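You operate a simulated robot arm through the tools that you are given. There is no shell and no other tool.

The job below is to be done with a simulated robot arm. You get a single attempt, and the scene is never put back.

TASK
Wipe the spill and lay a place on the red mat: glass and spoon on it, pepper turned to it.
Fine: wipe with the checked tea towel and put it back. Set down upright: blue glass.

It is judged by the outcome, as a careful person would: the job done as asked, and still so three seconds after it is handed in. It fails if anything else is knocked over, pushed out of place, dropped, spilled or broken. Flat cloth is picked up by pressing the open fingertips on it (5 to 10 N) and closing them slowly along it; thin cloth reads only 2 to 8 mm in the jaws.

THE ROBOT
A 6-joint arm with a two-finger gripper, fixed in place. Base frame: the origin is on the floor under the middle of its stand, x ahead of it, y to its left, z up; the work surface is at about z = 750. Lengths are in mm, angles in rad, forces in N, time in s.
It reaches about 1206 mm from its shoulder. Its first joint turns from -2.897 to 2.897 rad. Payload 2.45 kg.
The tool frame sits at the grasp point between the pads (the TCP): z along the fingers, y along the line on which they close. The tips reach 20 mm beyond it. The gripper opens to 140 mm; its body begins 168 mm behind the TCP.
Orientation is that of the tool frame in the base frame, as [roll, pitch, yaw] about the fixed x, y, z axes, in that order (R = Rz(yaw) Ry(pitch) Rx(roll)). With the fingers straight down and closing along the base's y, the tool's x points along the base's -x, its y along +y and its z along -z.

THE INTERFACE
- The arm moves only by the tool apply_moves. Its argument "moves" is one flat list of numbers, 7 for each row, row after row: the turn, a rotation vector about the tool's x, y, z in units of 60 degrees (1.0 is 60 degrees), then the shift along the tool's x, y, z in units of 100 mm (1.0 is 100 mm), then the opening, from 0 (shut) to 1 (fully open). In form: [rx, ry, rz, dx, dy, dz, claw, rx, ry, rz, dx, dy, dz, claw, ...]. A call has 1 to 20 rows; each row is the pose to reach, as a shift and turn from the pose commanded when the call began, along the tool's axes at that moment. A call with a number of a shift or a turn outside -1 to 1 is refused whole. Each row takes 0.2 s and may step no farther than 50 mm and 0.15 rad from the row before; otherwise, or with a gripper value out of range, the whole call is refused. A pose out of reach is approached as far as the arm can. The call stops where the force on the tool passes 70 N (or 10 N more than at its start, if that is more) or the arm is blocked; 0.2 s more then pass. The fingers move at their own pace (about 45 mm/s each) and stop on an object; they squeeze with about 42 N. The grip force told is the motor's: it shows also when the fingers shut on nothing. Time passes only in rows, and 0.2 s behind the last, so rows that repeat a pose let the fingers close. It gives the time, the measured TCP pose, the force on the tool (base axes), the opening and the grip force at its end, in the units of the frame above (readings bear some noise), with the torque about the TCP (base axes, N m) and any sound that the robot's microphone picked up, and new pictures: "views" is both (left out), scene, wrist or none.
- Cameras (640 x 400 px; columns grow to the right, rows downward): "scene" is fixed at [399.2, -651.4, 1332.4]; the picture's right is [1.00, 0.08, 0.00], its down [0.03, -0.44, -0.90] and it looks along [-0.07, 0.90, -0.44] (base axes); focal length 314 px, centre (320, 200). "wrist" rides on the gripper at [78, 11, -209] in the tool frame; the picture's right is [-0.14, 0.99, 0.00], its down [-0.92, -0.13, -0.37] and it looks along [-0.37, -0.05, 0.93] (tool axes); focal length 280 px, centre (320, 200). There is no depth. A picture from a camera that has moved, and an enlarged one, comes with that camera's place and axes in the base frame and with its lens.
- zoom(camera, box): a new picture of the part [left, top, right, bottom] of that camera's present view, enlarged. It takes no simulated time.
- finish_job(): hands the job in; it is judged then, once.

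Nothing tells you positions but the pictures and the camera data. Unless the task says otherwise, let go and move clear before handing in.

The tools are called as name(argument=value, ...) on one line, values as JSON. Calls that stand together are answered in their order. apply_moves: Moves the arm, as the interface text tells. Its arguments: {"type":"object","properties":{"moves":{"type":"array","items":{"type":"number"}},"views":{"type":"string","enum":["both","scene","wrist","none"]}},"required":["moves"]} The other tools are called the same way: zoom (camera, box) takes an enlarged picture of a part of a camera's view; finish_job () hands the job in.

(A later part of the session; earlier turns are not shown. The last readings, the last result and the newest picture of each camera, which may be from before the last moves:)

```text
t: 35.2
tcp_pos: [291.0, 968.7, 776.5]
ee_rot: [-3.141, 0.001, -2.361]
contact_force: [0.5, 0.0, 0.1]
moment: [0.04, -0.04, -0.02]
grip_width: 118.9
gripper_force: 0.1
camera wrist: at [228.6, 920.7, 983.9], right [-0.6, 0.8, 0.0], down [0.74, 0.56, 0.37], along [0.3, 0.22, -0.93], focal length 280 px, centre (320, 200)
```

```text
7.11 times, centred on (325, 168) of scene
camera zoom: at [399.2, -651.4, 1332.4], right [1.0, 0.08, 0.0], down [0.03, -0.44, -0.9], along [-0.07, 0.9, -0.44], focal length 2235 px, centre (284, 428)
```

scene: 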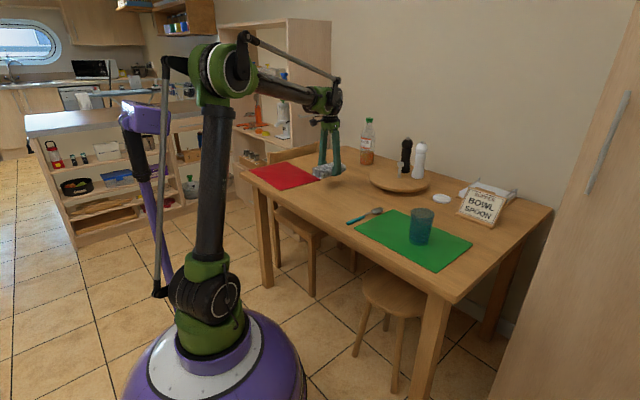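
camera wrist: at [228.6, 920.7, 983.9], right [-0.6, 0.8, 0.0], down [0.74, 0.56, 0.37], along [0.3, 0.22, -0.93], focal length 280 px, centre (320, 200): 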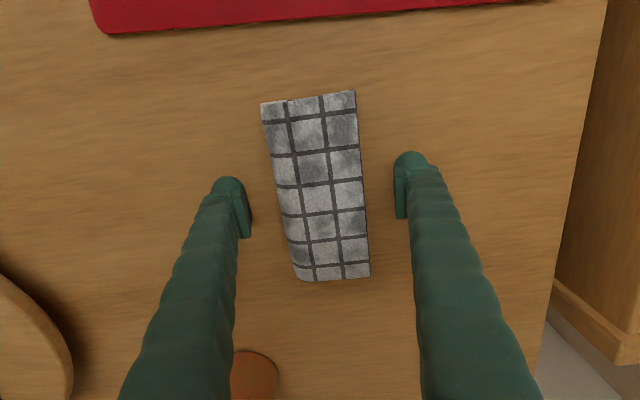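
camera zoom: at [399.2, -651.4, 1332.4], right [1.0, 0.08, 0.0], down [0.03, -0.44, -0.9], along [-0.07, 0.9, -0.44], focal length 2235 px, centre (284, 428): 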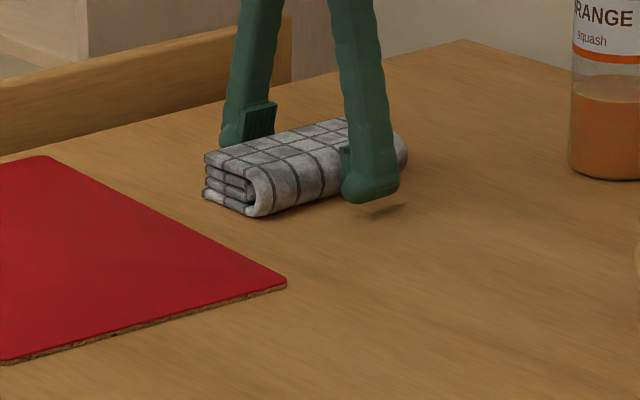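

The towel is down in its original place. I'll rise and head for the turntable, keeping above the bottle and mills.

apply_moves(moves=[0, 0, 0, 0, 0, -0.15, 0.85, 0, 0, 0, 0, 0, -0.5, 0.85, 0, 0, 0, 0, 0, -1.0, 0.85], views="none")

apply_moves(moves=[0, 0, 0, 0, 0, -0.5, 0.6, 0, 0, 0, 0, -0.1, -0.95, 0.5, 0, 0, 0, -0.15, -0.5, -1.0, 0.4, 0, 0, 0, -0.3, -0.9, -1.0, 0.4], views="none")

apply_moves(moves=[0, 0, 0, 0, -0.3, -0.3, 0.4, 0, 0, 0, -0.1, -0.65, -0.6, 0.4, 0, 0, 0, -0.2, -1.0, -0.8, 0.4], views="both")

```text
t: 36.0
tcp_pos: [291.1, 969.6, 874.5]
ee_rot: [3.141, -0.001, -2.362]
contact_force: [0.0, 0.0, 0.0]
moment: [-0.02, -0.02, 0.01]
grip_width: 119.2
gripper_force: 0.0
```

```text
t: 37.0
tcp_pos: [375.8, 925.3, 974.6]
ee_rot: [3.141, 0.002, -2.361]
contact_force: [-0.6, 0.4, -0.2]
moment: [-0.04, -0.12, 0.02]
grip_width: 55.9
gripper_force: 0.0
```

```text
t: 37.8
tcp_pos: [460.5, 870.5, 1056.6]
ee_rot: [-3.141, -0.001, -2.359]
contact_force: [0.3, 0.1, 0.0]
moment: [-0.05, -0.06, -0.05]
grip_width: 56.0
gripper_force: 0.0
camera wrist: at [396.5, 822.4, 1265.2], right [-0.6, 0.8, 0.0], down [0.74, 0.56, 0.37], along [0.3, 0.22, -0.93], focal length 280 px, centre (320, 200)
```

scene: 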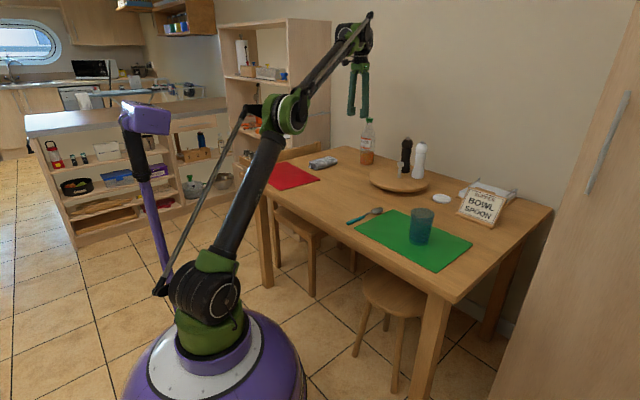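
wrist: 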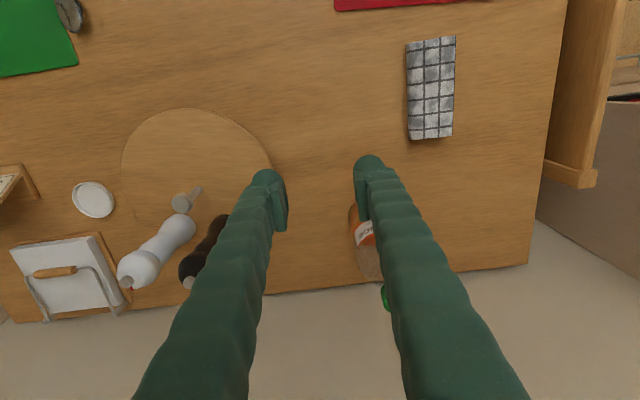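

apply_moves(moves=[0, 0, 0, -0.1, -0.35, 0, 0.4, 0, 0, 0, -0.2, -0.7, 0, 0.4, 0, 0, 0, -0.3, -1.0, 0, 0.4], views="none")

apply_moves(moves=[0, 0, 0, -0.1, -0.35, 0, 0.4, 0, 0, 0, -0.2, -0.7, 0, 0.4, 0, 0, 0, -0.3, -1.0, 0, 0.4, 0, 0, 0, -0.3, -1.0, 0, 0.4], views="both")

zoom(camera="wrist", box=[180, 50, 480, 250])

```text
t: 38.6
tcp_pos: [553.0, 818.4, 1055.9]
ee_rot: [-3.141, -0.001, -2.362]
contact_force: [-1.2, 0.5, 0.1]
moment: [-0.06, -0.07, 0.0]
grip_width: 56.4
gripper_force: 0.1
```

```text
t: 39.6
tcp_pos: [646.5, 767.5, 1055.3]
ee_rot: [-3.141, 0.0, -2.362]
contact_force: [-0.7, 0.1, -1.0]
moment: [0.02, 0.01, -0.02]
grip_width: 55.8
gripper_force: 0.0
camera wrist: at [583.2, 719.3, 1264.9], right [-0.6, 0.8, 0.0], down [0.74, 0.56, 0.37], along [0.3, 0.22, -0.93], focal length 280 px, centre (320, 200)
```

scene: 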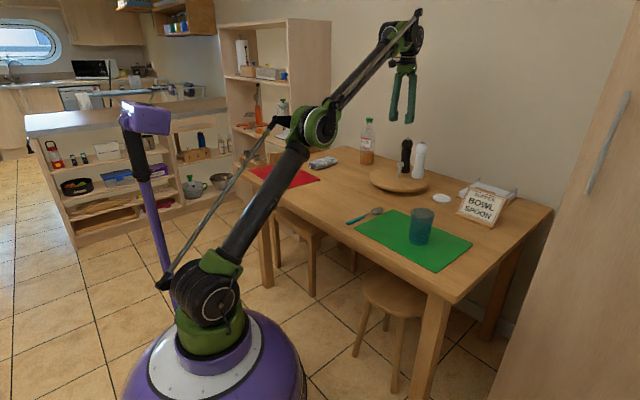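
wrist: 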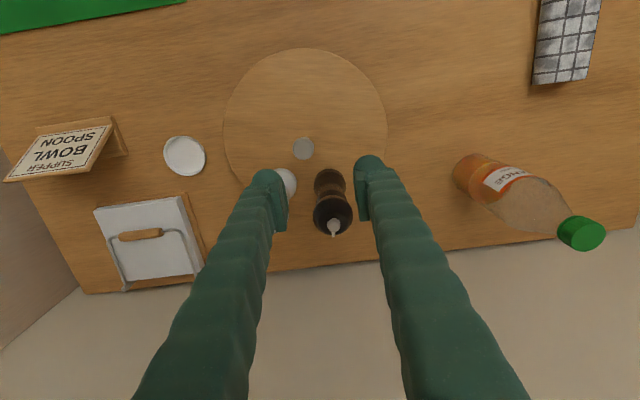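

```text
2.00 times, centred on (330, 150) of wrist
camera zoom: at [583.2, 719.3, 1264.9], right [-0.6, 0.8, 0.0], down [0.74, 0.56, 0.37], along [0.3, 0.22, -0.93], focal length 561 px, centre (300, 300)
```

zoom: 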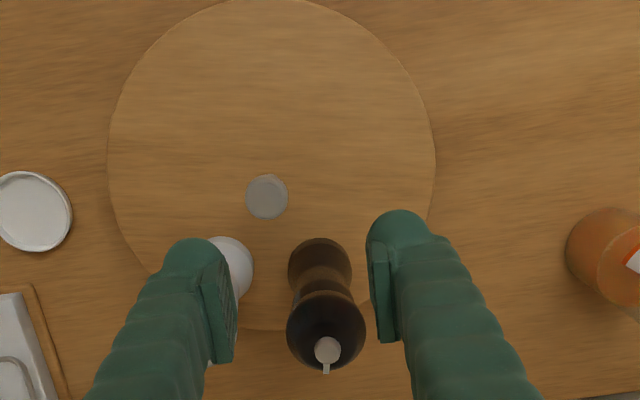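

The knob is a round cap (about 30 mm across, top near z 858) at the turntable centre, about (666, 754), with pepper at about 65° and salt at about 7°. Pepper must turn about +109° to face the red mat, so I'll first wind the wrist back about 189° at height. That gives room to twist, with the fingers clear of both mills.

apply_moves(moves=[0, 0, 0.1428, -0.01, -0.05, 0, 0.4, 0, 0, 0.2857, -0.02, -0.1, 0, 0.4, 0, 0, 0.4285, -0.03, -0.15, 0, 0.4, 0, 0, 0.5713, -0.03, -0.2, 0, 0.4, 0, 0, 0.7142, -0.03, -0.24, 0, 0.4, 0, 0, 0.857, -0.03, -0.24, 0, 0.4, 0, 0, 1.0, -0.03, -0.24, 0, 0.4], views="none")

apply_moves(moves=[0, 0, 0.1428, 0, 0, 0, 0.4, 0, 0, 0.2857, 0, 0, 0, 0.4, 0, 0, 0.4285, 0, 0, 0, 0.4, 0, 0, 0.5713, 0, 0, 0, 0.4, 0, 0, 0.7142, 0, 0, 0, 0.4, 0, 0, 0.857, 0, 0, 0, 0.4, 0, 0, 1.0, 0, 0, 0, 0.4], views="scene")

```text
t: 41.2
tcp_pos: [665.0, 753.3, 1055.4]
ee_rot: [-3.14, 0.001, 2.873]
contact_force: [0.4, 0.5, -0.1]
moment: [-0.01, -0.04, -0.01]
grip_width: 56.1
gripper_force: 0.1
```

```text
t: 42.8
tcp_pos: [663.8, 753.7, 1056.6]
ee_rot: [-3.141, 0.0, 1.826]
contact_force: [0.0, 1.1, -0.6]
moment: [0.0, 0.03, 0.03]
grip_width: 56.1
gripper_force: 0.1
```

scene: 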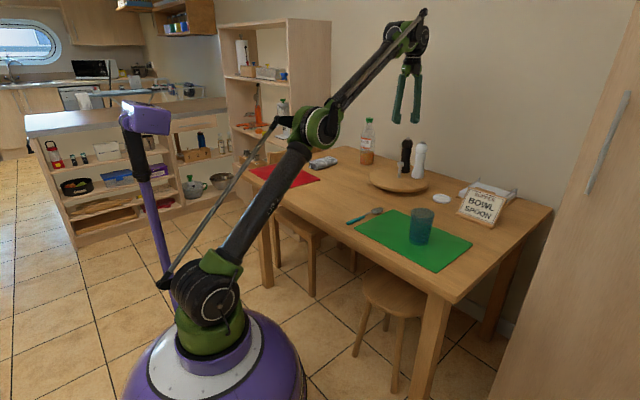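

apply_moves(moves=[0, 0, 0.1428, 0, 0, 0, 0.4, 0, 0, 0.2857, 0, 0, 0, 0.4, 0, 0, 0.4285, 0, 0, 0, 0.4, 0, 0, 0.5713, 0, 0, 0, 0.4, 0, 0, 0.7142, 0, 0, 0, 0.4, 0, 0, 0.857, 0, 0, 0, 0.4, 0, 0, 1.0, 0, 0, 0, 0.4], views="none")

apply_moves(moves=[0, 0, 0.14, 0, 0, 0, 0.4, 0, 0, 0.15, 0, 0, 0, 0.4], views="both")

zoom(camera="wrist", box=[180, 20, 480, 220])

```text
t: 44.4
tcp_pos: [670.2, 749.9, 1055.0]
ee_rot: [-3.137, -0.002, 0.994]
contact_force: [-0.2, 0.1, 0.6]
moment: [0.03, -0.02, -0.02]
grip_width: 55.9
gripper_force: 0.0
out of reach, approached as far as the arm can: row 6, 7
```

```text
t: 45.0
tcp_pos: [670.1, 748.4, 1056.3]
ee_rot: [-3.136, -0.002, 0.993]
contact_force: [-1.1, 0.6, 0.2]
moment: [-0.02, 0.0, 0.01]
grip_width: 55.7
gripper_force: 0.0
out of reach, approached as far as the arm can: row 1, 2
camera wrist: at [721.9, 807.0, 1264.2], right [0.76, -0.66, 0.0], down [-0.61, -0.7, 0.37], along [-0.24, -0.28, -0.93], focal length 280 px, centre (320, 200)
```

scene: 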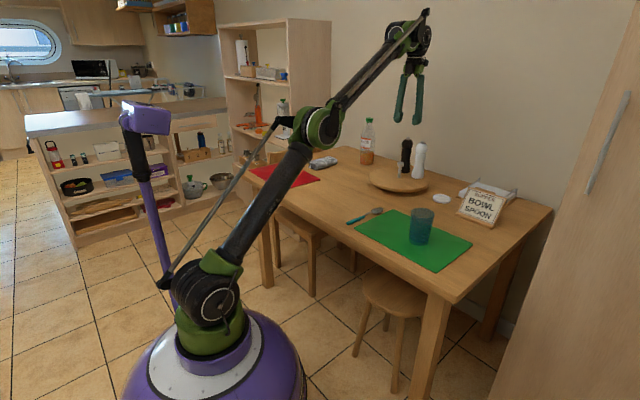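
wrist: 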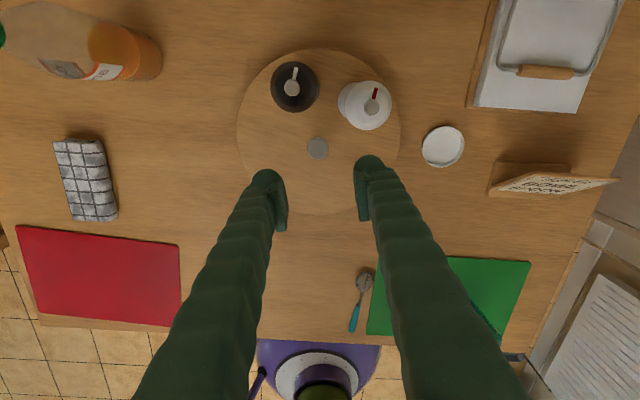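

```text
2.00 times, centred on (330, 120) of wrist
camera zoom: at [721.9, 807.0, 1264.2], right [0.76, -0.66, 0.0], down [-0.61, -0.7, 0.37], along [-0.24, -0.28, -0.93], focal length 561 px, centre (300, 360)
```

zoom: 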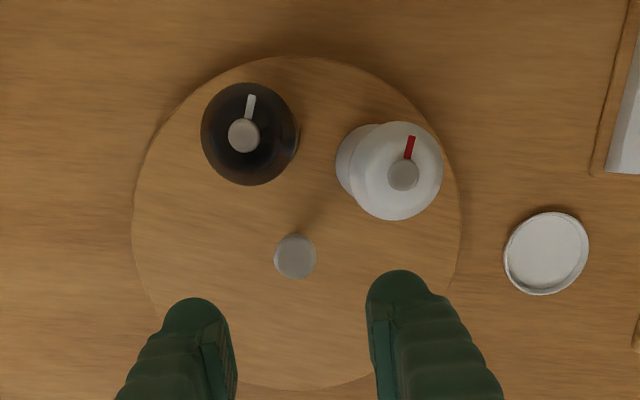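

The wrist hit its limit with the closing axis at about -33°, which still clears both mills. I'll back off the limit by a few degrees and check the pose before lowering onto the knob.

apply_moves(moves=[0, 0, -0.14, 0, 0, 0, 0.4, 0, 0, -0.28, 0, 0, 0, 0.4, 0, 0, -0.42, 0, 0, 0, 0.4, 0, 0, -0.437, 0, 0, 0, 0.4], views="wrist")

zoom(camera="wrist", box=[220, 30, 430, 230])

```text
t: 46.0
tcp_pos: [669.6, 747.4, 1055.7]
ee_rot: [-3.137, -0.005, 1.453]
contact_force: [-0.3, -0.1, -0.1]
moment: [0.0, -0.03, -0.01]
grip_width: 55.9
gripper_force: 0.0
camera wrist: at [690.5, 823.8, 1264.5], right [0.97, -0.25, 0.0], down [-0.23, -0.9, 0.37], along [-0.1, -0.35, -0.93], focal length 280 px, centre (320, 200)
```

wrist: 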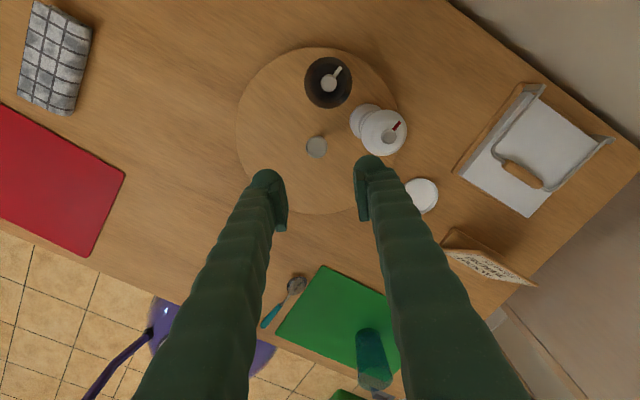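

```text
2.00 times, centred on (325, 130) of wrist
camera zoom: at [690.5, 823.8, 1264.5], right [0.97, -0.25, 0.0], down [-0.23, -0.9, 0.37], along [-0.1, -0.35, -0.93], focal length 561 px, centre (310, 340)
```

zoom: 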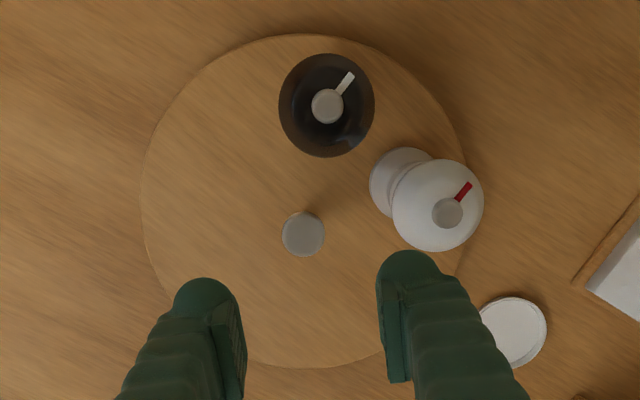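

apply_moves(moves=[0, 0, 0.14, 0.01, -0.02, 0.1, 0.4, 0, 0, 0.28, 0.021, -0.044, 0.25, 0.4, 0, 0, 0.353, 0.021, -0.044, 0.4, 0.4, 0, 0, 0.353, 0.021, -0.044, 0.4, 0.4], views="wrist")

zoom(camera="wrist", box=[220, 10, 430, 210])

zoom(camera="scene", box=[360, 60, 450, 200])

```text
t: 47.0
tcp_pos: [667.2, 751.3, 1014.3]
ee_rot: [-3.136, -0.001, 1.081]
contact_force: [0.0, 0.5, -0.2]
moment: [0.02, 0.01, 0.01]
grip_width: 56.0
gripper_force: 0.1
camera wrist: at [712.9, 813.9, 1223.6], right [0.81, -0.59, 0.0], down [-0.55, -0.75, 0.37], along [-0.22, -0.29, -0.93], focal length 280 px, centre (320, 200)
```

wrist: 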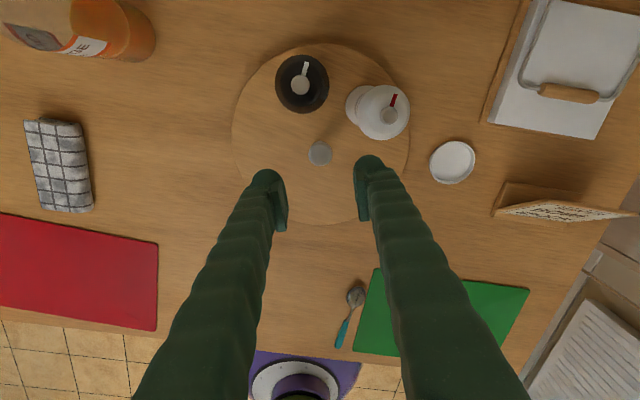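

```text
2.00 times, centred on (325, 110) of wrist
camera zoom: at [712.9, 813.9, 1223.6], right [0.81, -0.59, 0.0], down [-0.55, -0.75, 0.37], along [-0.22, -0.29, -0.93], focal length 561 px, centre (310, 380)
```

zoom: 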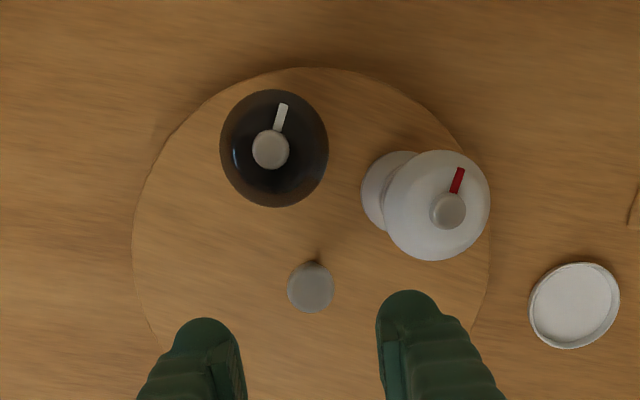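

```text
2.86 times, centred on (405, 130) of scene
camera zoom: at [399.2, -651.4, 1332.4], right [1.0, 0.08, 0.0], down [0.03, -0.44, -0.9], along [-0.07, 0.9, -0.44], focal length 898 px, centre (77, 400)
```

zoom: 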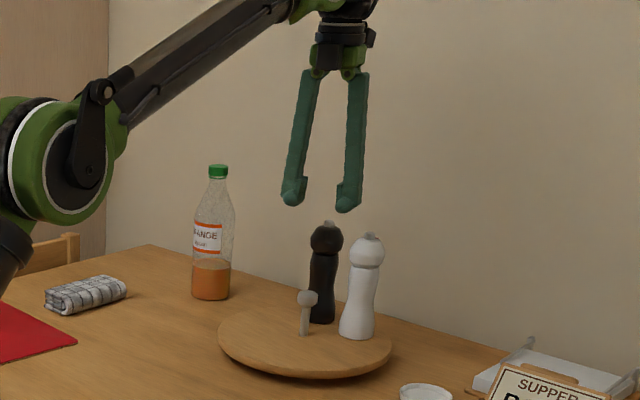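

I'm almost centred on the knob. I'll narrow the opening slightly and descend between the mills in stages.

apply_moves(moves=[0, 0, 0, -0.02, 0.01, 0.2, 0.36, 0, 0, 0, -0.02, 0.01, 0.4, 0.36, 0, 0, 0, -0.02, 0.01, 0.6, 0.36, 0, 0, 0, -0.02, 0.01, 0.8, 0.36, 0, 0, 0, -0.02, 0.01, 1.0, 0.36, 0, 0, 0, -0.02, 0.01, 1.0, 0.36], views="wrist")

zoom(camera="wrist", box=[220, 60, 430, 260])

zoom(camera="scene", box=[360, 90, 450, 200])

```text
t: 48.4
tcp_pos: [664.3, 749.3, 915.0]
ee_rot: [-3.137, -0.002, 1.083]
contact_force: [-0.2, 0.5, 0.2]
moment: [-0.03, 0.01, -0.04]
grip_width: 50.5
gripper_force: 0.0
camera wrist: at [711.4, 811.8, 1123.9], right [0.81, -0.59, 0.0], down [-0.54, -0.75, 0.37], along [-0.22, -0.3, -0.93], focal length 280 px, centre (320, 200)
```

wrist: 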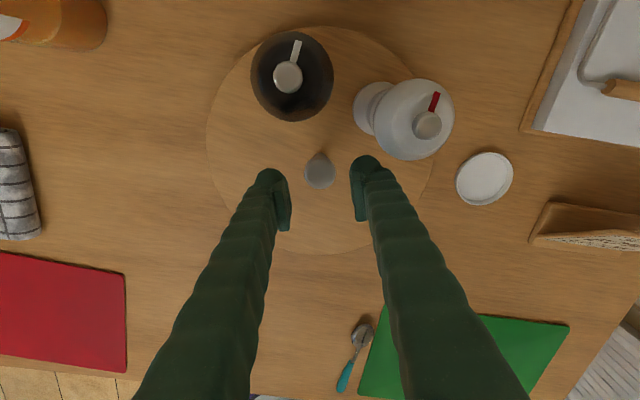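

```text
2.00 times, centred on (325, 160) of wrist
camera zoom: at [711.4, 811.8, 1123.9], right [0.81, -0.59, 0.0], down [-0.54, -0.75, 0.37], along [-0.22, -0.3, -0.93], focal length 561 px, centre (310, 280)
```

zoom: 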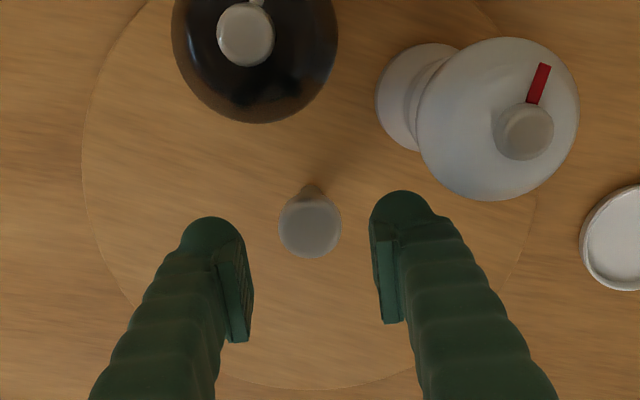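

```text
3.64 times, centred on (405, 145) of scene
camera zoom: at [399.2, -651.4, 1332.4], right [1.0, 0.08, 0.0], down [0.03, -0.44, -0.9], along [-0.07, 0.9, -0.44], focal length 1143 px, centre (11, 400)
```

zoom: 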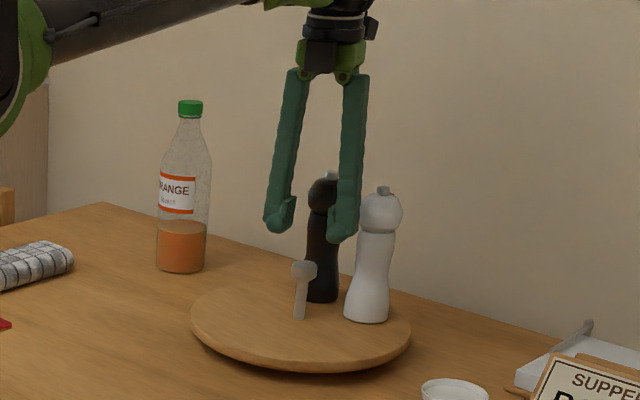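

Centred on the knob with clearance to both mills. I'll descend to grip height.

apply_moves(moves=[0, 0, 0, 0, 0.006, 0.2, 0.36, 0, 0, 0, 0, 0.006, 0.4, 0.36, 0, 0, 0, 0, 0.006, 0.55, 0.36, 0, 0, 0, 0, 0.006, 0.64, 0.36, 0, 0, 0, 0, 0.006, 0.64, 0.36], views="wrist")

zoom(camera="wrist", box=[220, 60, 430, 260])

zoom(camera="scene", box=[370, 100, 440, 190])

```text
t: 49.6
tcp_pos: [665.0, 749.5, 852.3]
ee_rot: [-3.137, -0.001, 1.083]
contact_force: [-0.4, 0.6, -0.2]
moment: [0.02, 0.02, -0.01]
grip_width: 50.4
gripper_force: 0.0
camera wrist: at [711.6, 812.5, 1060.8], right [0.81, -0.59, 0.0], down [-0.54, -0.75, 0.37], along [-0.22, -0.3, -0.93], focal length 280 px, centre (320, 200)
```

wrist: 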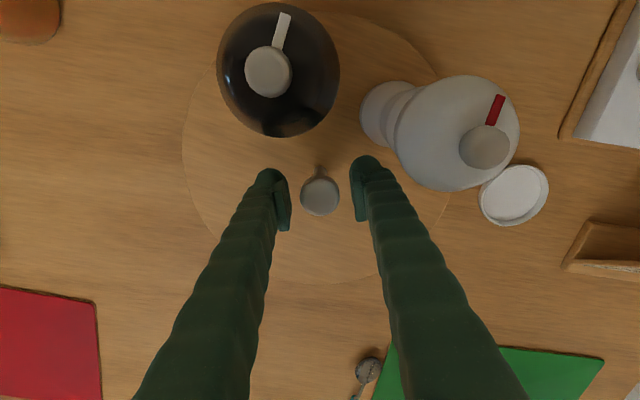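

```text
2.00 times, centred on (325, 160) of wrist
camera zoom: at [711.6, 812.5, 1060.8], right [0.81, -0.59, 0.0], down [-0.54, -0.75, 0.37], along [-0.22, -0.3, -0.93], focal length 561 px, centre (310, 280)
```

zoom: 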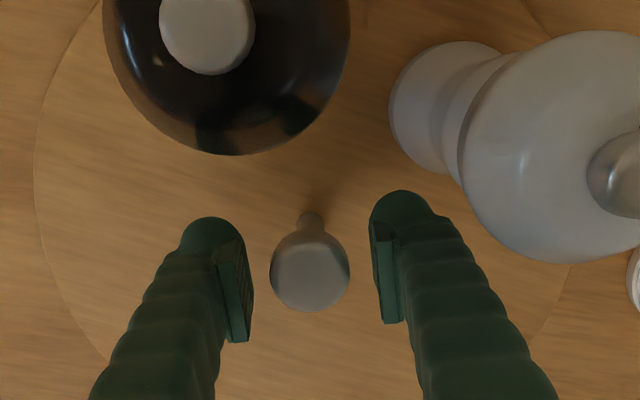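

```text
4.44 times, centred on (405, 145) of scene
camera zoom: at [399.2, -651.4, 1332.4], right [1.0, 0.08, 0.0], down [0.03, -0.44, -0.9], along [-0.07, 0.9, -0.44], focal length 1397 px, centre (-58, 444)
```

zoom: 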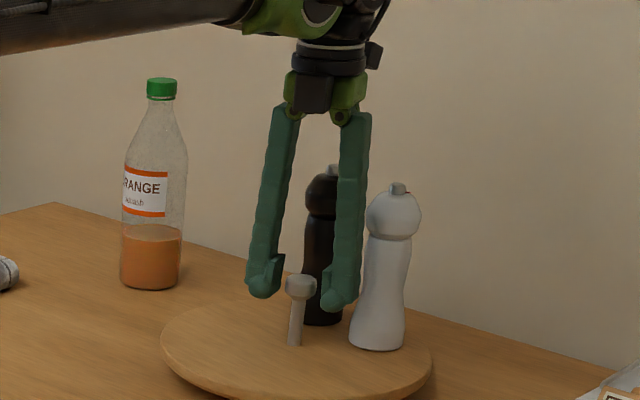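

The knob is between the pads. Now I close on it.

apply_moves(moves=[0, 0, 0, 0, 0, 0, 0.3, 0, 0, 0, 0, 0, 0, 0.25, 0, 0, 0, 0, 0, 0, 0.2, 0, 0, 0, 0, 0, 0, 0.1, 0, 0, 0, 0, 0, 0, 0.0, 0, 0, 0, 0, 0, 0, 0.0], views="wrist")

```text
t: 51.0
tcp_pos: [666.0, 750.9, 852.2]
ee_rot: [-3.138, -0.003, 1.081]
contact_force: [-3.0, -0.5, -1.9]
moment: [-0.02, 0.03, -0.04]
grip_width: 30.5
gripper_force: 45.1
camera wrist: at [711.5, 812.6, 1060.9], right [0.81, -0.59, 0.0], down [-0.54, -0.75, 0.37], along [-0.22, -0.3, -0.93], focal length 280 px, centre (320, 200)
```

wrist: 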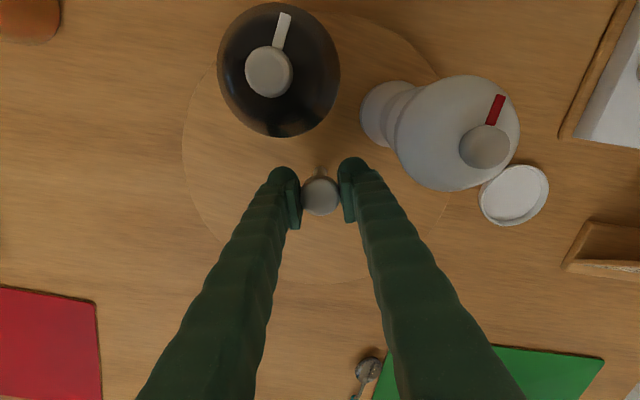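

The knob is gripped (30.5 mm). I'll twist slowly counter-clockwise as seen from above and check that the turntable follows.

apply_moves(moves=[0, 0, -0.03, 0, 0, 0, 0, 0, 0, -0.08, 0, 0, 0, 0, 0, 0, -0.14, 0, 0, 0, 0, 0, 0, -0.2, 0, 0, 0, 0, 0, 0, -0.26, 0, 0, 0, 0, 0, 0, -0.31, 0, 0, 0, 0, 0, 0, -0.34, 0, 0, 0, 0], views="both")

```text
t: 52.6
tcp_pos: [664.3, 749.4, 850.9]
ee_rot: [-3.136, -0.004, 1.441]
contact_force: [-13.4, 7.9, 16.2]
moment: [0.14, 0.21, -0.05]
grip_width: 30.5
gripper_force: 44.8
camera wrist: at [685.9, 824.6, 1061.0], right [0.96, -0.27, 0.0], down [-0.25, -0.9, 0.37], along [-0.1, -0.35, -0.93], focal length 280 px, centre (320, 200)
```

scene: 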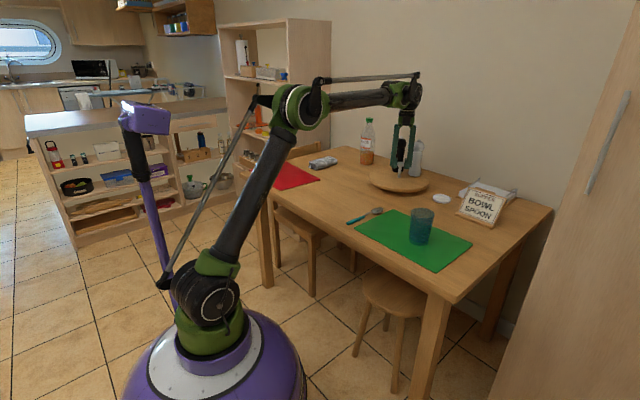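
wrist: 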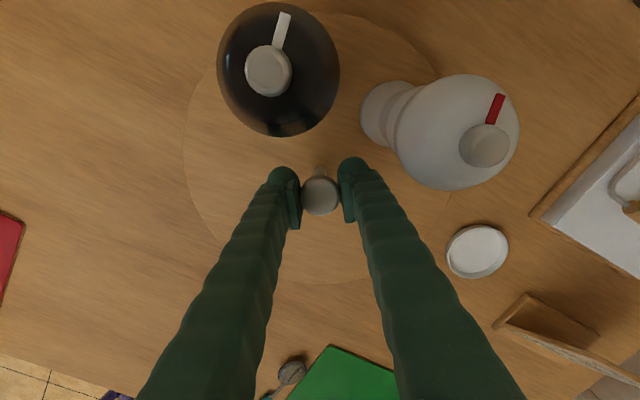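

The turntable turns with the knob and the mills stay put on it. I'll continue, easing the small side load.

apply_moves(moves=[0, 0, -0.03, 0.003, -0.006, -0.007, 0, 0, 0, -0.08, 0.003, -0.006, -0.007, 0, 0, 0, -0.14, 0.003, -0.006, -0.007, 0, 0, 0, -0.2, 0.003, -0.006, -0.007, 0, 0, 0, -0.26, 0.003, -0.006, -0.007, 0, 0, 0, -0.32, 0.003, -0.006, -0.007, 0, 0, 0, -0.38, 0.003, -0.006, -0.007, 0, 0, 0, -0.44, 0.003, -0.006, -0.007, 0, 0, 0, -0.49, 0.003, -0.006, -0.007, 0, 0, 0, -0.52, 0.003, -0.006, -0.007, 0], views="scene")

```text
t: 54.8
tcp_pos: [664.3, 749.1, 851.9]
ee_rot: [3.141, -0.003, 1.983]
contact_force: [-22.0, -3.2, -18.4]
moment: [-0.12, 0.14, -0.03]
grip_width: 30.4
gripper_force: 44.9
```

scene: 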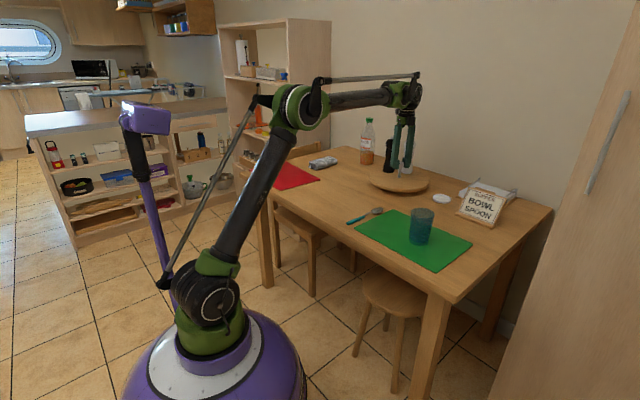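

apply_moves(moves=[0, 0, -0.03, 0.003, -0.009, 0.007, 0, 0, 0, -0.08, 0.003, -0.009, 0.007, 0, 0, 0, -0.14, 0.003, -0.009, 0.007, 0, 0, 0, -0.2, 0.003, -0.009, 0.007, 0, 0, 0, -0.26, 0.003, -0.009, 0.007, 0, 0, 0, -0.32, 0.003, -0.009, 0.007, 0, 0, 0, -0.38, 0.003, -0.009, 0.007, 0, 0, 0, -0.43, 0.003, -0.009, 0.007, 0, 0, 0, -0.47, 0.003, -0.009, 0.007, 0, 0, 0, -0.49, 0.003, -0.009, 0.007, 0], views="wrist")

```text
t: 57.0
tcp_pos: [664.3, 749.6, 853.8]
ee_rot: [3.138, -0.004, 2.495]
contact_force: [7.0, 22.8, 35.5]
moment: [0.26, -0.18, -0.01]
grip_width: 30.7
gripper_force: 44.5
camera wrist: at [608.5, 803.8, 1061.1], right [0.71, 0.71, 0.0], down [0.66, -0.66, 0.36], along [0.26, -0.26, -0.93], focal length 280 px, centre (320, 200)
```

wrist: 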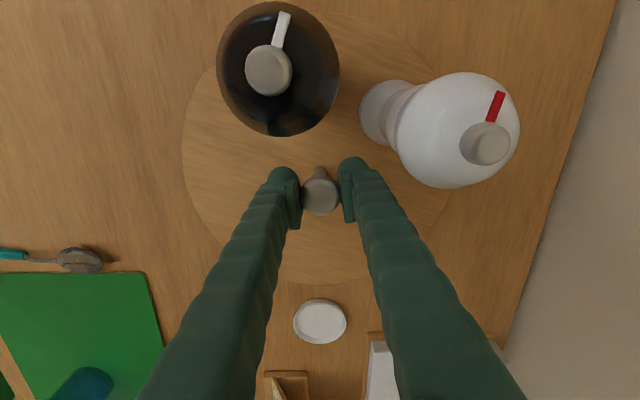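

apply_moves(moves=[0, 0, 0, 0.001, 0.005, -0.005, 0, 0, 0, 0, 0.001, 0.005, -0.005, 0], views="none")

```text
t: 57.6
tcp_pos: [664.1, 750.1, 852.2]
ee_rot: [3.139, -0.004, 2.495]
contact_force: [1.4, 12.9, 15.8]
moment: [0.15, -0.02, -0.03]
grip_width: 30.5
gripper_force: 45.3
```

apply_moves(moves=[0, 0, -0.03, 0.001, 0.004, -0.003, 0, 0, 0, -0.08, 0.001, 0.004, -0.003, 0, 0, 0, -0.14, 0.001, 0.004, -0.003, 0, 0, 0, -0.2, 0.001, 0.004, -0.003, 0, 0, 0, -0.26, 0.001, 0.004, -0.003, 0, 0, 0, -0.32, 0.001, 0.004, -0.003, 0, 0, 0, -0.38, 0.001, 0.004, -0.003, 0, 0, 0, -0.42, 0.001, 0.004, -0.003, 0, 0, 0, -0.45, 0.001, 0.004, -0.003, 0, 0, 0, -0.459, 0.001, 0.004, -0.003, 0], views="both")

```text
t: 59.8
tcp_pos: [665.7, 749.5, 852.6]
ee_rot: [3.139, -0.001, 2.976]
contact_force: [-15.8, -25.3, -18.5]
moment: [-0.14, 0.3, -0.01]
grip_width: 30.6
gripper_force: 45.0
camera wrist: at [589.6, 772.0, 1061.1], right [0.3, 0.95, 0.0], down [0.89, -0.28, 0.36], along [0.35, -0.11, -0.93], focal length 280 px, centre (320, 200)
```

scene: 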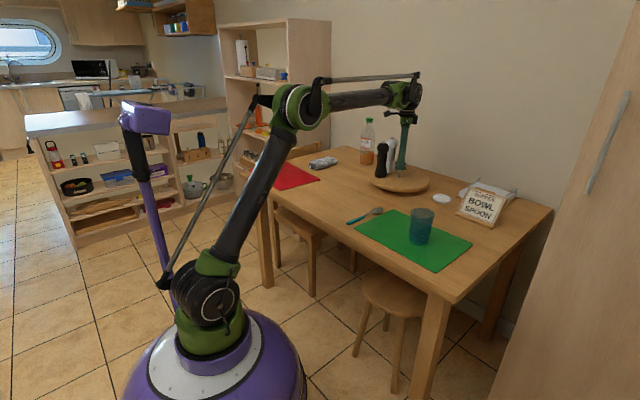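
wrist: 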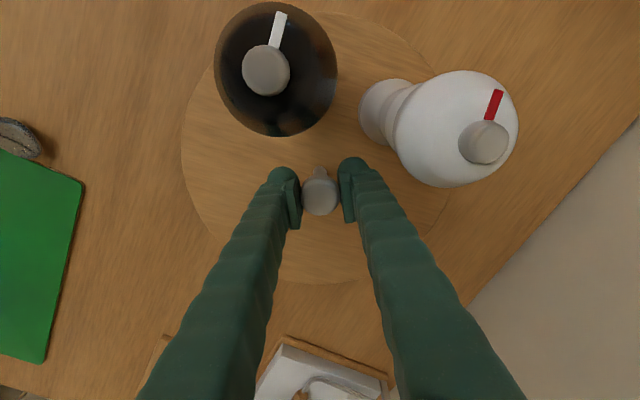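

Pepper now faces the red mat side. I'll relieve the side load, open just enough, and check before rising.

apply_moves(moves=[0, 0, 0, 0.003, -0.006, 0.003, 0, 0, 0, 0, 0.003, -0.006, 0.003, 0.2, 0, 0, 0, 0.003, -0.006, 0.003, 0.25, 0, 0, 0, 0.003, -0.006, 0.003, 0.3, 0, 0, 0, 0.003, -0.006, 0.003, 0.35, 0, 0, 0, 0.003, -0.006, 0.003, 0.36], views="wrist")

```text
t: 61.2
tcp_pos: [664.9, 750.2, 852.1]
ee_rot: [3.139, -0.005, 2.975]
contact_force: [-0.1, 0.5, 0.3]
moment: [0.01, 0.01, -0.01]
grip_width: 50.3
gripper_force: 0.1
camera wrist: at [589.1, 772.4, 1061.2], right [0.3, 0.95, 0.0], down [0.89, -0.28, 0.36], along [0.35, -0.11, -0.93], focal length 280 px, centre (320, 200)
```

wrist: 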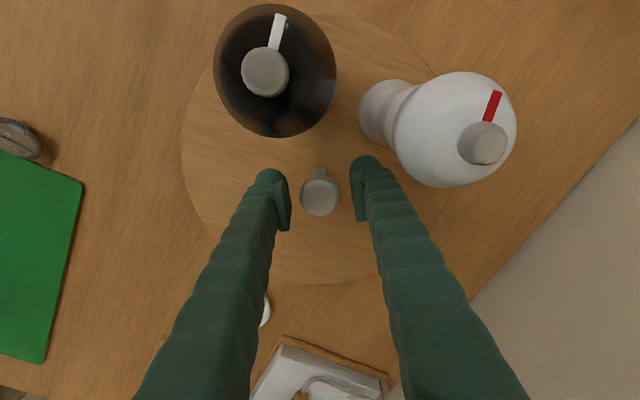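

Released cleanly. I'll rise straight up above the mills.

apply_moves(moves=[0, 0, 0, 0, 0, -0.2, 0.36, 0, 0, 0, 0, 0, -0.45, 0.36, 0, 0, 0, 0, 0, -0.7, 0.36, 0, 0, 0, 0, 0, -1.0, 0.36], views="none")

apply_moves(moves=[0, 0, 0, 0, 0, -0.4, 0.36, 0, 0, 0, 0, 0, -0.8, 0.36, 0, 0, 0, 0, 0, -1.0, 0.36], views="both")

zoom(camera="scene", box=[240, 110, 480, 260])

```text
t: 62.2
tcp_pos: [663.9, 749.5, 952.3]
ee_rot: [3.138, -0.004, 2.975]
contact_force: [0.2, 0.0, 0.7]
moment: [-0.03, 0.03, 0.02]
grip_width: 50.3
gripper_force: 0.1
```

```text
t: 63.0
tcp_pos: [665.0, 747.7, 1052.0]
ee_rot: [3.138, -0.003, 2.976]
contact_force: [-0.3, 0.0, 0.0]
moment: [0.01, 0.02, 0.02]
grip_width: 50.3
gripper_force: 0.1
camera wrist: at [589.5, 770.8, 1260.8], right [0.3, 0.95, 0.0], down [0.89, -0.28, 0.36], along [0.35, -0.11, -0.93], focal length 280 px, centre (320, 200)
```

scene: 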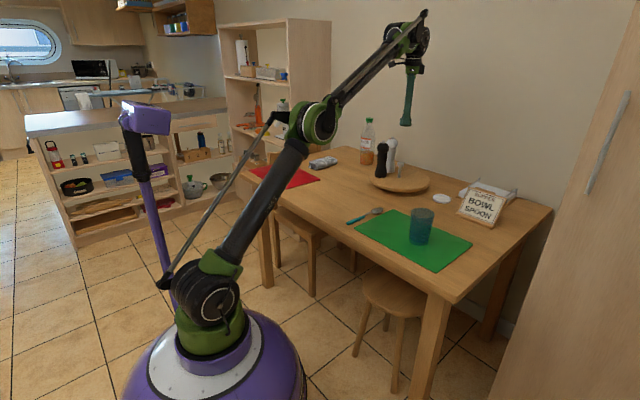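
wrist: 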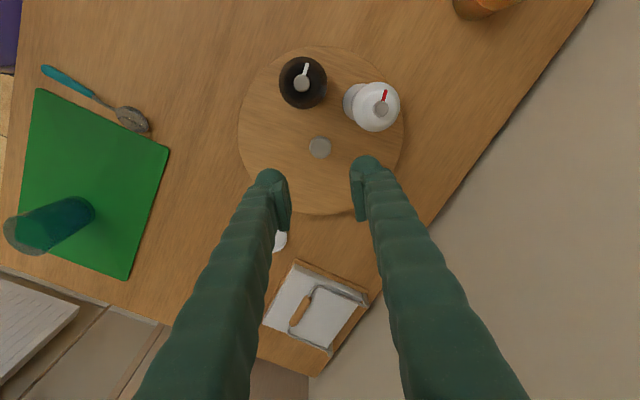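

```text
2.67 times, centred on (360, 185) of scene
camera zoom: at [399.2, -651.4, 1332.4], right [1.0, 0.08, 0.0], down [0.03, -0.44, -0.9], along [-0.07, 0.9, -0.44], focal length 838 px, centre (213, 240)
```

zoom: 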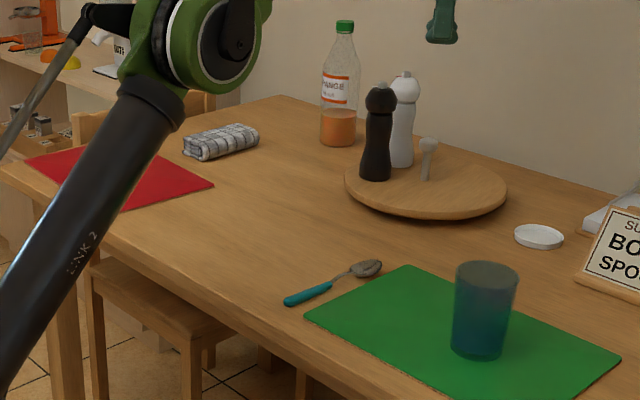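

The turntable is done: pepper is at about 174°, facing the red mat. Next is the spoon, lying at about 41° beside the green mat, so I'll fly toward it while aligning the gripper across its handle.

apply_moves(moves=[0, 0, -0.14, 0.05, -0.16, 0, 0.4, 0, 0, -0.28, 0.11, -0.32, 0, 0.4, 0, 0, -0.42, 0.17, -0.5, 0, 0.4, 0, 0, -0.56, 0.23, -0.66, 0, 0.4, 0, 0, -0.7, 0.29, -0.83, 0, 0.4, 0, 0, -0.841, 0.35, -1.0, 0, 0.4], views="none")

apply_moves(moves=[0, 0, 0, 0.3, -0.11, 0.1, 0.4, 0, 0, 0, 0.6, -0.22, 0.3, 0.4, 0, 0, 0, 0.9, -0.33, 0.5, 0.4], views="none")

apply_moves(moves=[0, 0, 0, 0.3, -0.11, 0.1, 0.4, 0, 0, 0, 0.6, -0.22, 0.3, 0.4, 0, 0, 0, 0.9, -0.33, 0.5, 0.4], views="both")

```text
t: 64.4
tcp_pos: [614.2, 657.0, 1050.9]
ee_rot: [3.136, 0.001, -2.424]
contact_force: [0.4, -0.6, -0.9]
moment: [0.0, 0.03, -0.01]
grip_width: 56.0
gripper_force: 0.1
```

```text
t: 65.2
tcp_pos: [566.9, 573.3, 1002.4]
ee_rot: [3.136, 0.0, -2.426]
contact_force: [0.2, -0.2, -0.1]
moment: [-0.05, 0.06, 0.01]
grip_width: 56.3
gripper_force: 0.0
```

```text
t: 66.0
tcp_pos: [521.2, 486.4, 950.9]
ee_rot: [3.136, 0.001, -2.425]
contact_force: [0.6, -0.2, 0.5]
moment: [-0.06, 0.02, 0.03]
grip_width: 55.8
gripper_force: 0.0
camera wrist: at [455.5, 442.9, 1159.0], right [-0.55, 0.84, 0.0], down [0.78, 0.51, 0.37], along [0.31, 0.2, -0.93], focal length 280 px, centre (320, 200)
```

scene: 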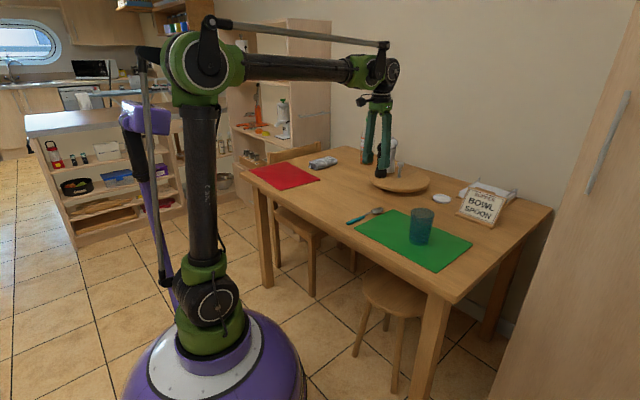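
wrist: 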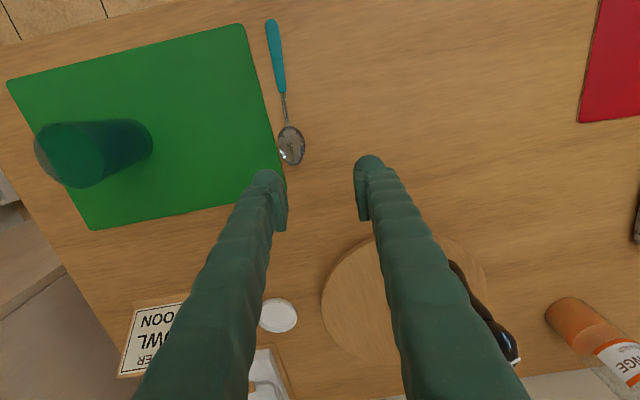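

The spoon is about 180 mm long, handle nearest the robot, with the green mat's edge about 30 mm to its left. I'll move above the handle and take a closer look.

apply_moves(moves=[0, 0, 0.038, 0.3, -0.12, 0.25, 0.4, 0, 0, 0.038, 0.6, -0.24, 0.5, 0.4, 0, 0, 0.038, 0.97, -0.36, 0.75, 0.3, 0, 0, 0.038, 0.97, -0.36, 1.0, 0.2, 0, 0, 0.038, 0.97, -0.36, 1.0, 0.2], views="wrist")

zoom(camera="wrist", box=[220, 40, 430, 240])

zoom(camera="scene", box=[320, 150, 420, 240])

```text
t: 67.2
tcp_pos: [472.0, 400.0, 850.1]
ee_rot: [3.138, -0.001, -2.465]
contact_force: [-1.2, 0.4, -0.5]
moment: [-0.02, 0.03, -0.01]
grip_width: 28.2
gripper_force: 0.0
camera wrist: at [404.3, 357.3, 1059.0], right [-0.51, 0.86, 0.0], down [0.8, 0.47, 0.37], along [0.31, 0.19, -0.93], focal length 280 px, centre (320, 200)
```

wrist: 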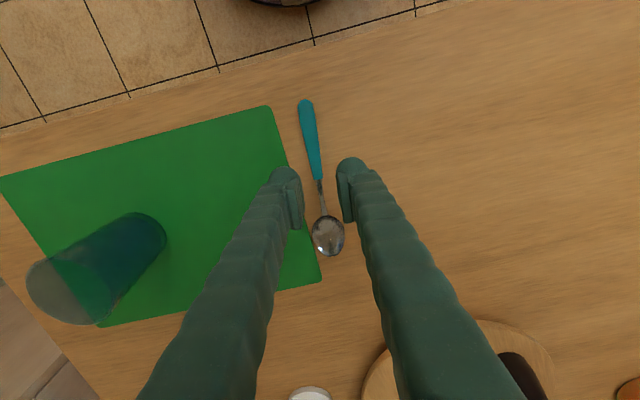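

```text
2.00 times, centred on (325, 140) of wrist
camera zoom: at [404.3, 357.3, 1059.0], right [-0.51, 0.86, 0.0], down [0.8, 0.47, 0.37], along [0.31, 0.19, -0.93], focal length 561 px, centre (310, 320)
```

zoom: 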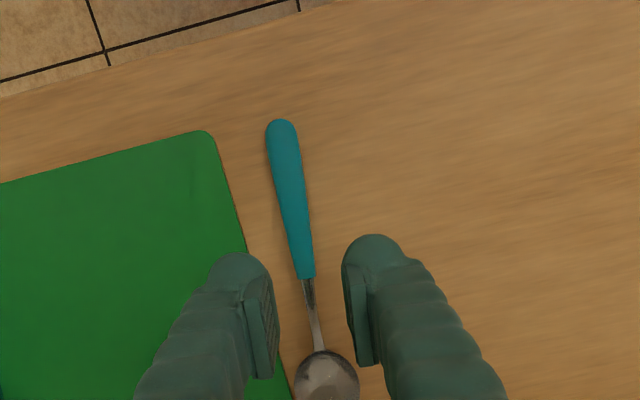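

```text
4.44 times, centred on (370, 195) of scene
camera zoom: at [399.2, -651.4, 1332.4], right [1.0, 0.08, 0.0], down [0.03, -0.44, -0.9], along [-0.07, 0.9, -0.44], focal length 1397 px, centre (98, 222)
```

zoom: 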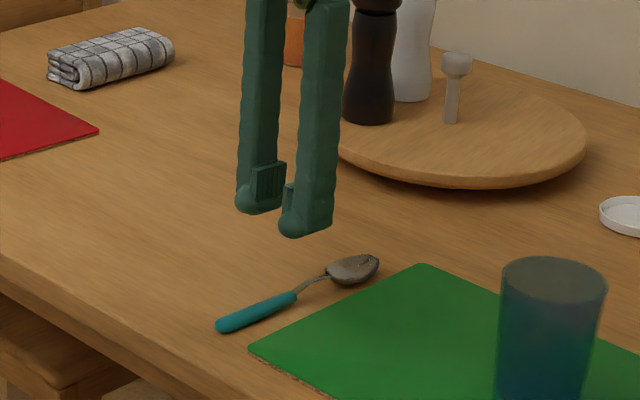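

The handle lies under the fingers, parallel to the tool axis. I'll descend with a narrow opening so the left finger stays clear of the green mat's edge.

apply_moves(moves=[0, 0, 0, 0.02, -0.01, 0.25, 0.18, 0, 0, 0, 0.03, -0.01, 0.5, 0.18, 0, 0, 0, 0.03, -0.01, 0.65, 0.18, 0, 0, 0, 0.03, -0.01, 0.75, 0.18, 0, 0, 0, 0.03, -0.01, 0.75, 0.18], views="wrist")

zoom(camera="wrist", box=[250, 100, 390, 240])

zoom(camera="scene", box=[335, 170, 405, 235])

```text
t: 68.4
tcp_pos: [469.3, 395.6, 775.6]
ee_rot: [3.136, 0.0, -2.466]
contact_force: [0.2, -0.1, -0.5]
moment: [0.02, -0.02, -0.01]
grip_width: 25.1
gripper_force: 0.1
camera wrist: at [401.5, 353.8, 984.6], right [-0.51, 0.86, 0.0], down [0.8, 0.47, 0.37], along [0.31, 0.19, -0.93], focal length 280 px, centre (320, 200)
```

wrist: 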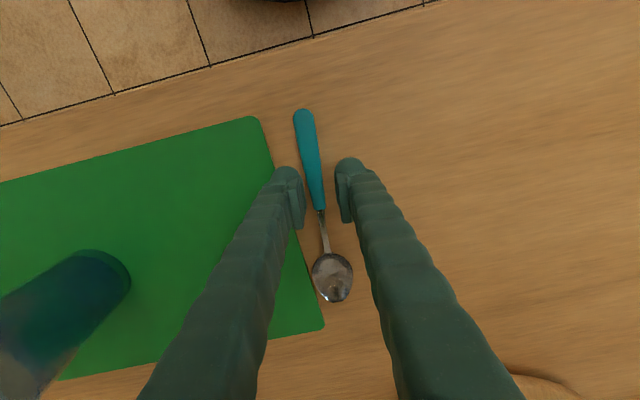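

```text
2.86 times, centred on (320, 170) of wrist
camera zoom: at [401.5, 353.8, 984.6], right [-0.51, 0.86, 0.0], down [0.8, 0.47, 0.37], along [0.31, 0.19, -0.93], focal length 801 px, centre (320, 286)
```

zoom: 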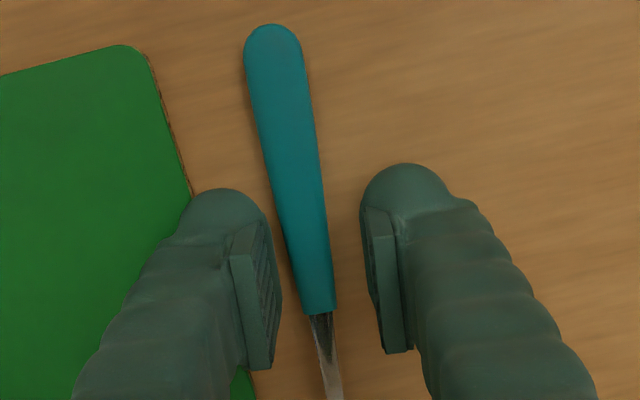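

```text
6.15 times, centred on (370, 202) of scene
camera zoom: at [399.2, -651.4, 1332.4], right [1.0, 0.08, 0.0], down [0.03, -0.44, -0.9], along [-0.07, 0.9, -0.44], focal length 1934 px, centre (12, 185)
```

zoom: 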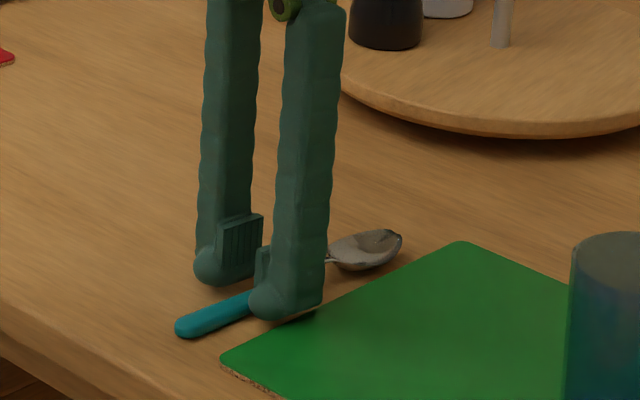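

The fingers straddle the handle. I'll go down a couple of millimetres more, checking for contact, before closing.

apply_moves(moves=[0, 0, 0, 0, 0, 0.01, 0.18, 0, 0, 0, 0, 0, 0.02, 0.18, 0, 0, 0, 0, 0, 0.03, 0.18, 0, 0, 0, 0, 0, 0.03, 0.18], views="none")

```text
t: 69.4
tcp_pos: [469.7, 395.6, 774.1]
ee_rot: [3.136, -0.002, -2.467]
contact_force: [0.0, 0.0, -0.8]
moment: [0.02, -0.01, 0.0]
grip_width: 25.2
gripper_force: 0.0
```

apply_moves(moves=[0, 0, 0, 0, 0, 0.01, 0.18, 0, 0, 0, 0, 0, 0.01, 0.18], views="none")

```text
t: 70.0
tcp_pos: [469.3, 395.9, 772.0]
ee_rot: [3.137, 0.001, -2.466]
contact_force: [0.6, 0.2, -0.3]
moment: [-0.04, -0.01, 0.02]
grip_width: 24.9
gripper_force: 0.1
```

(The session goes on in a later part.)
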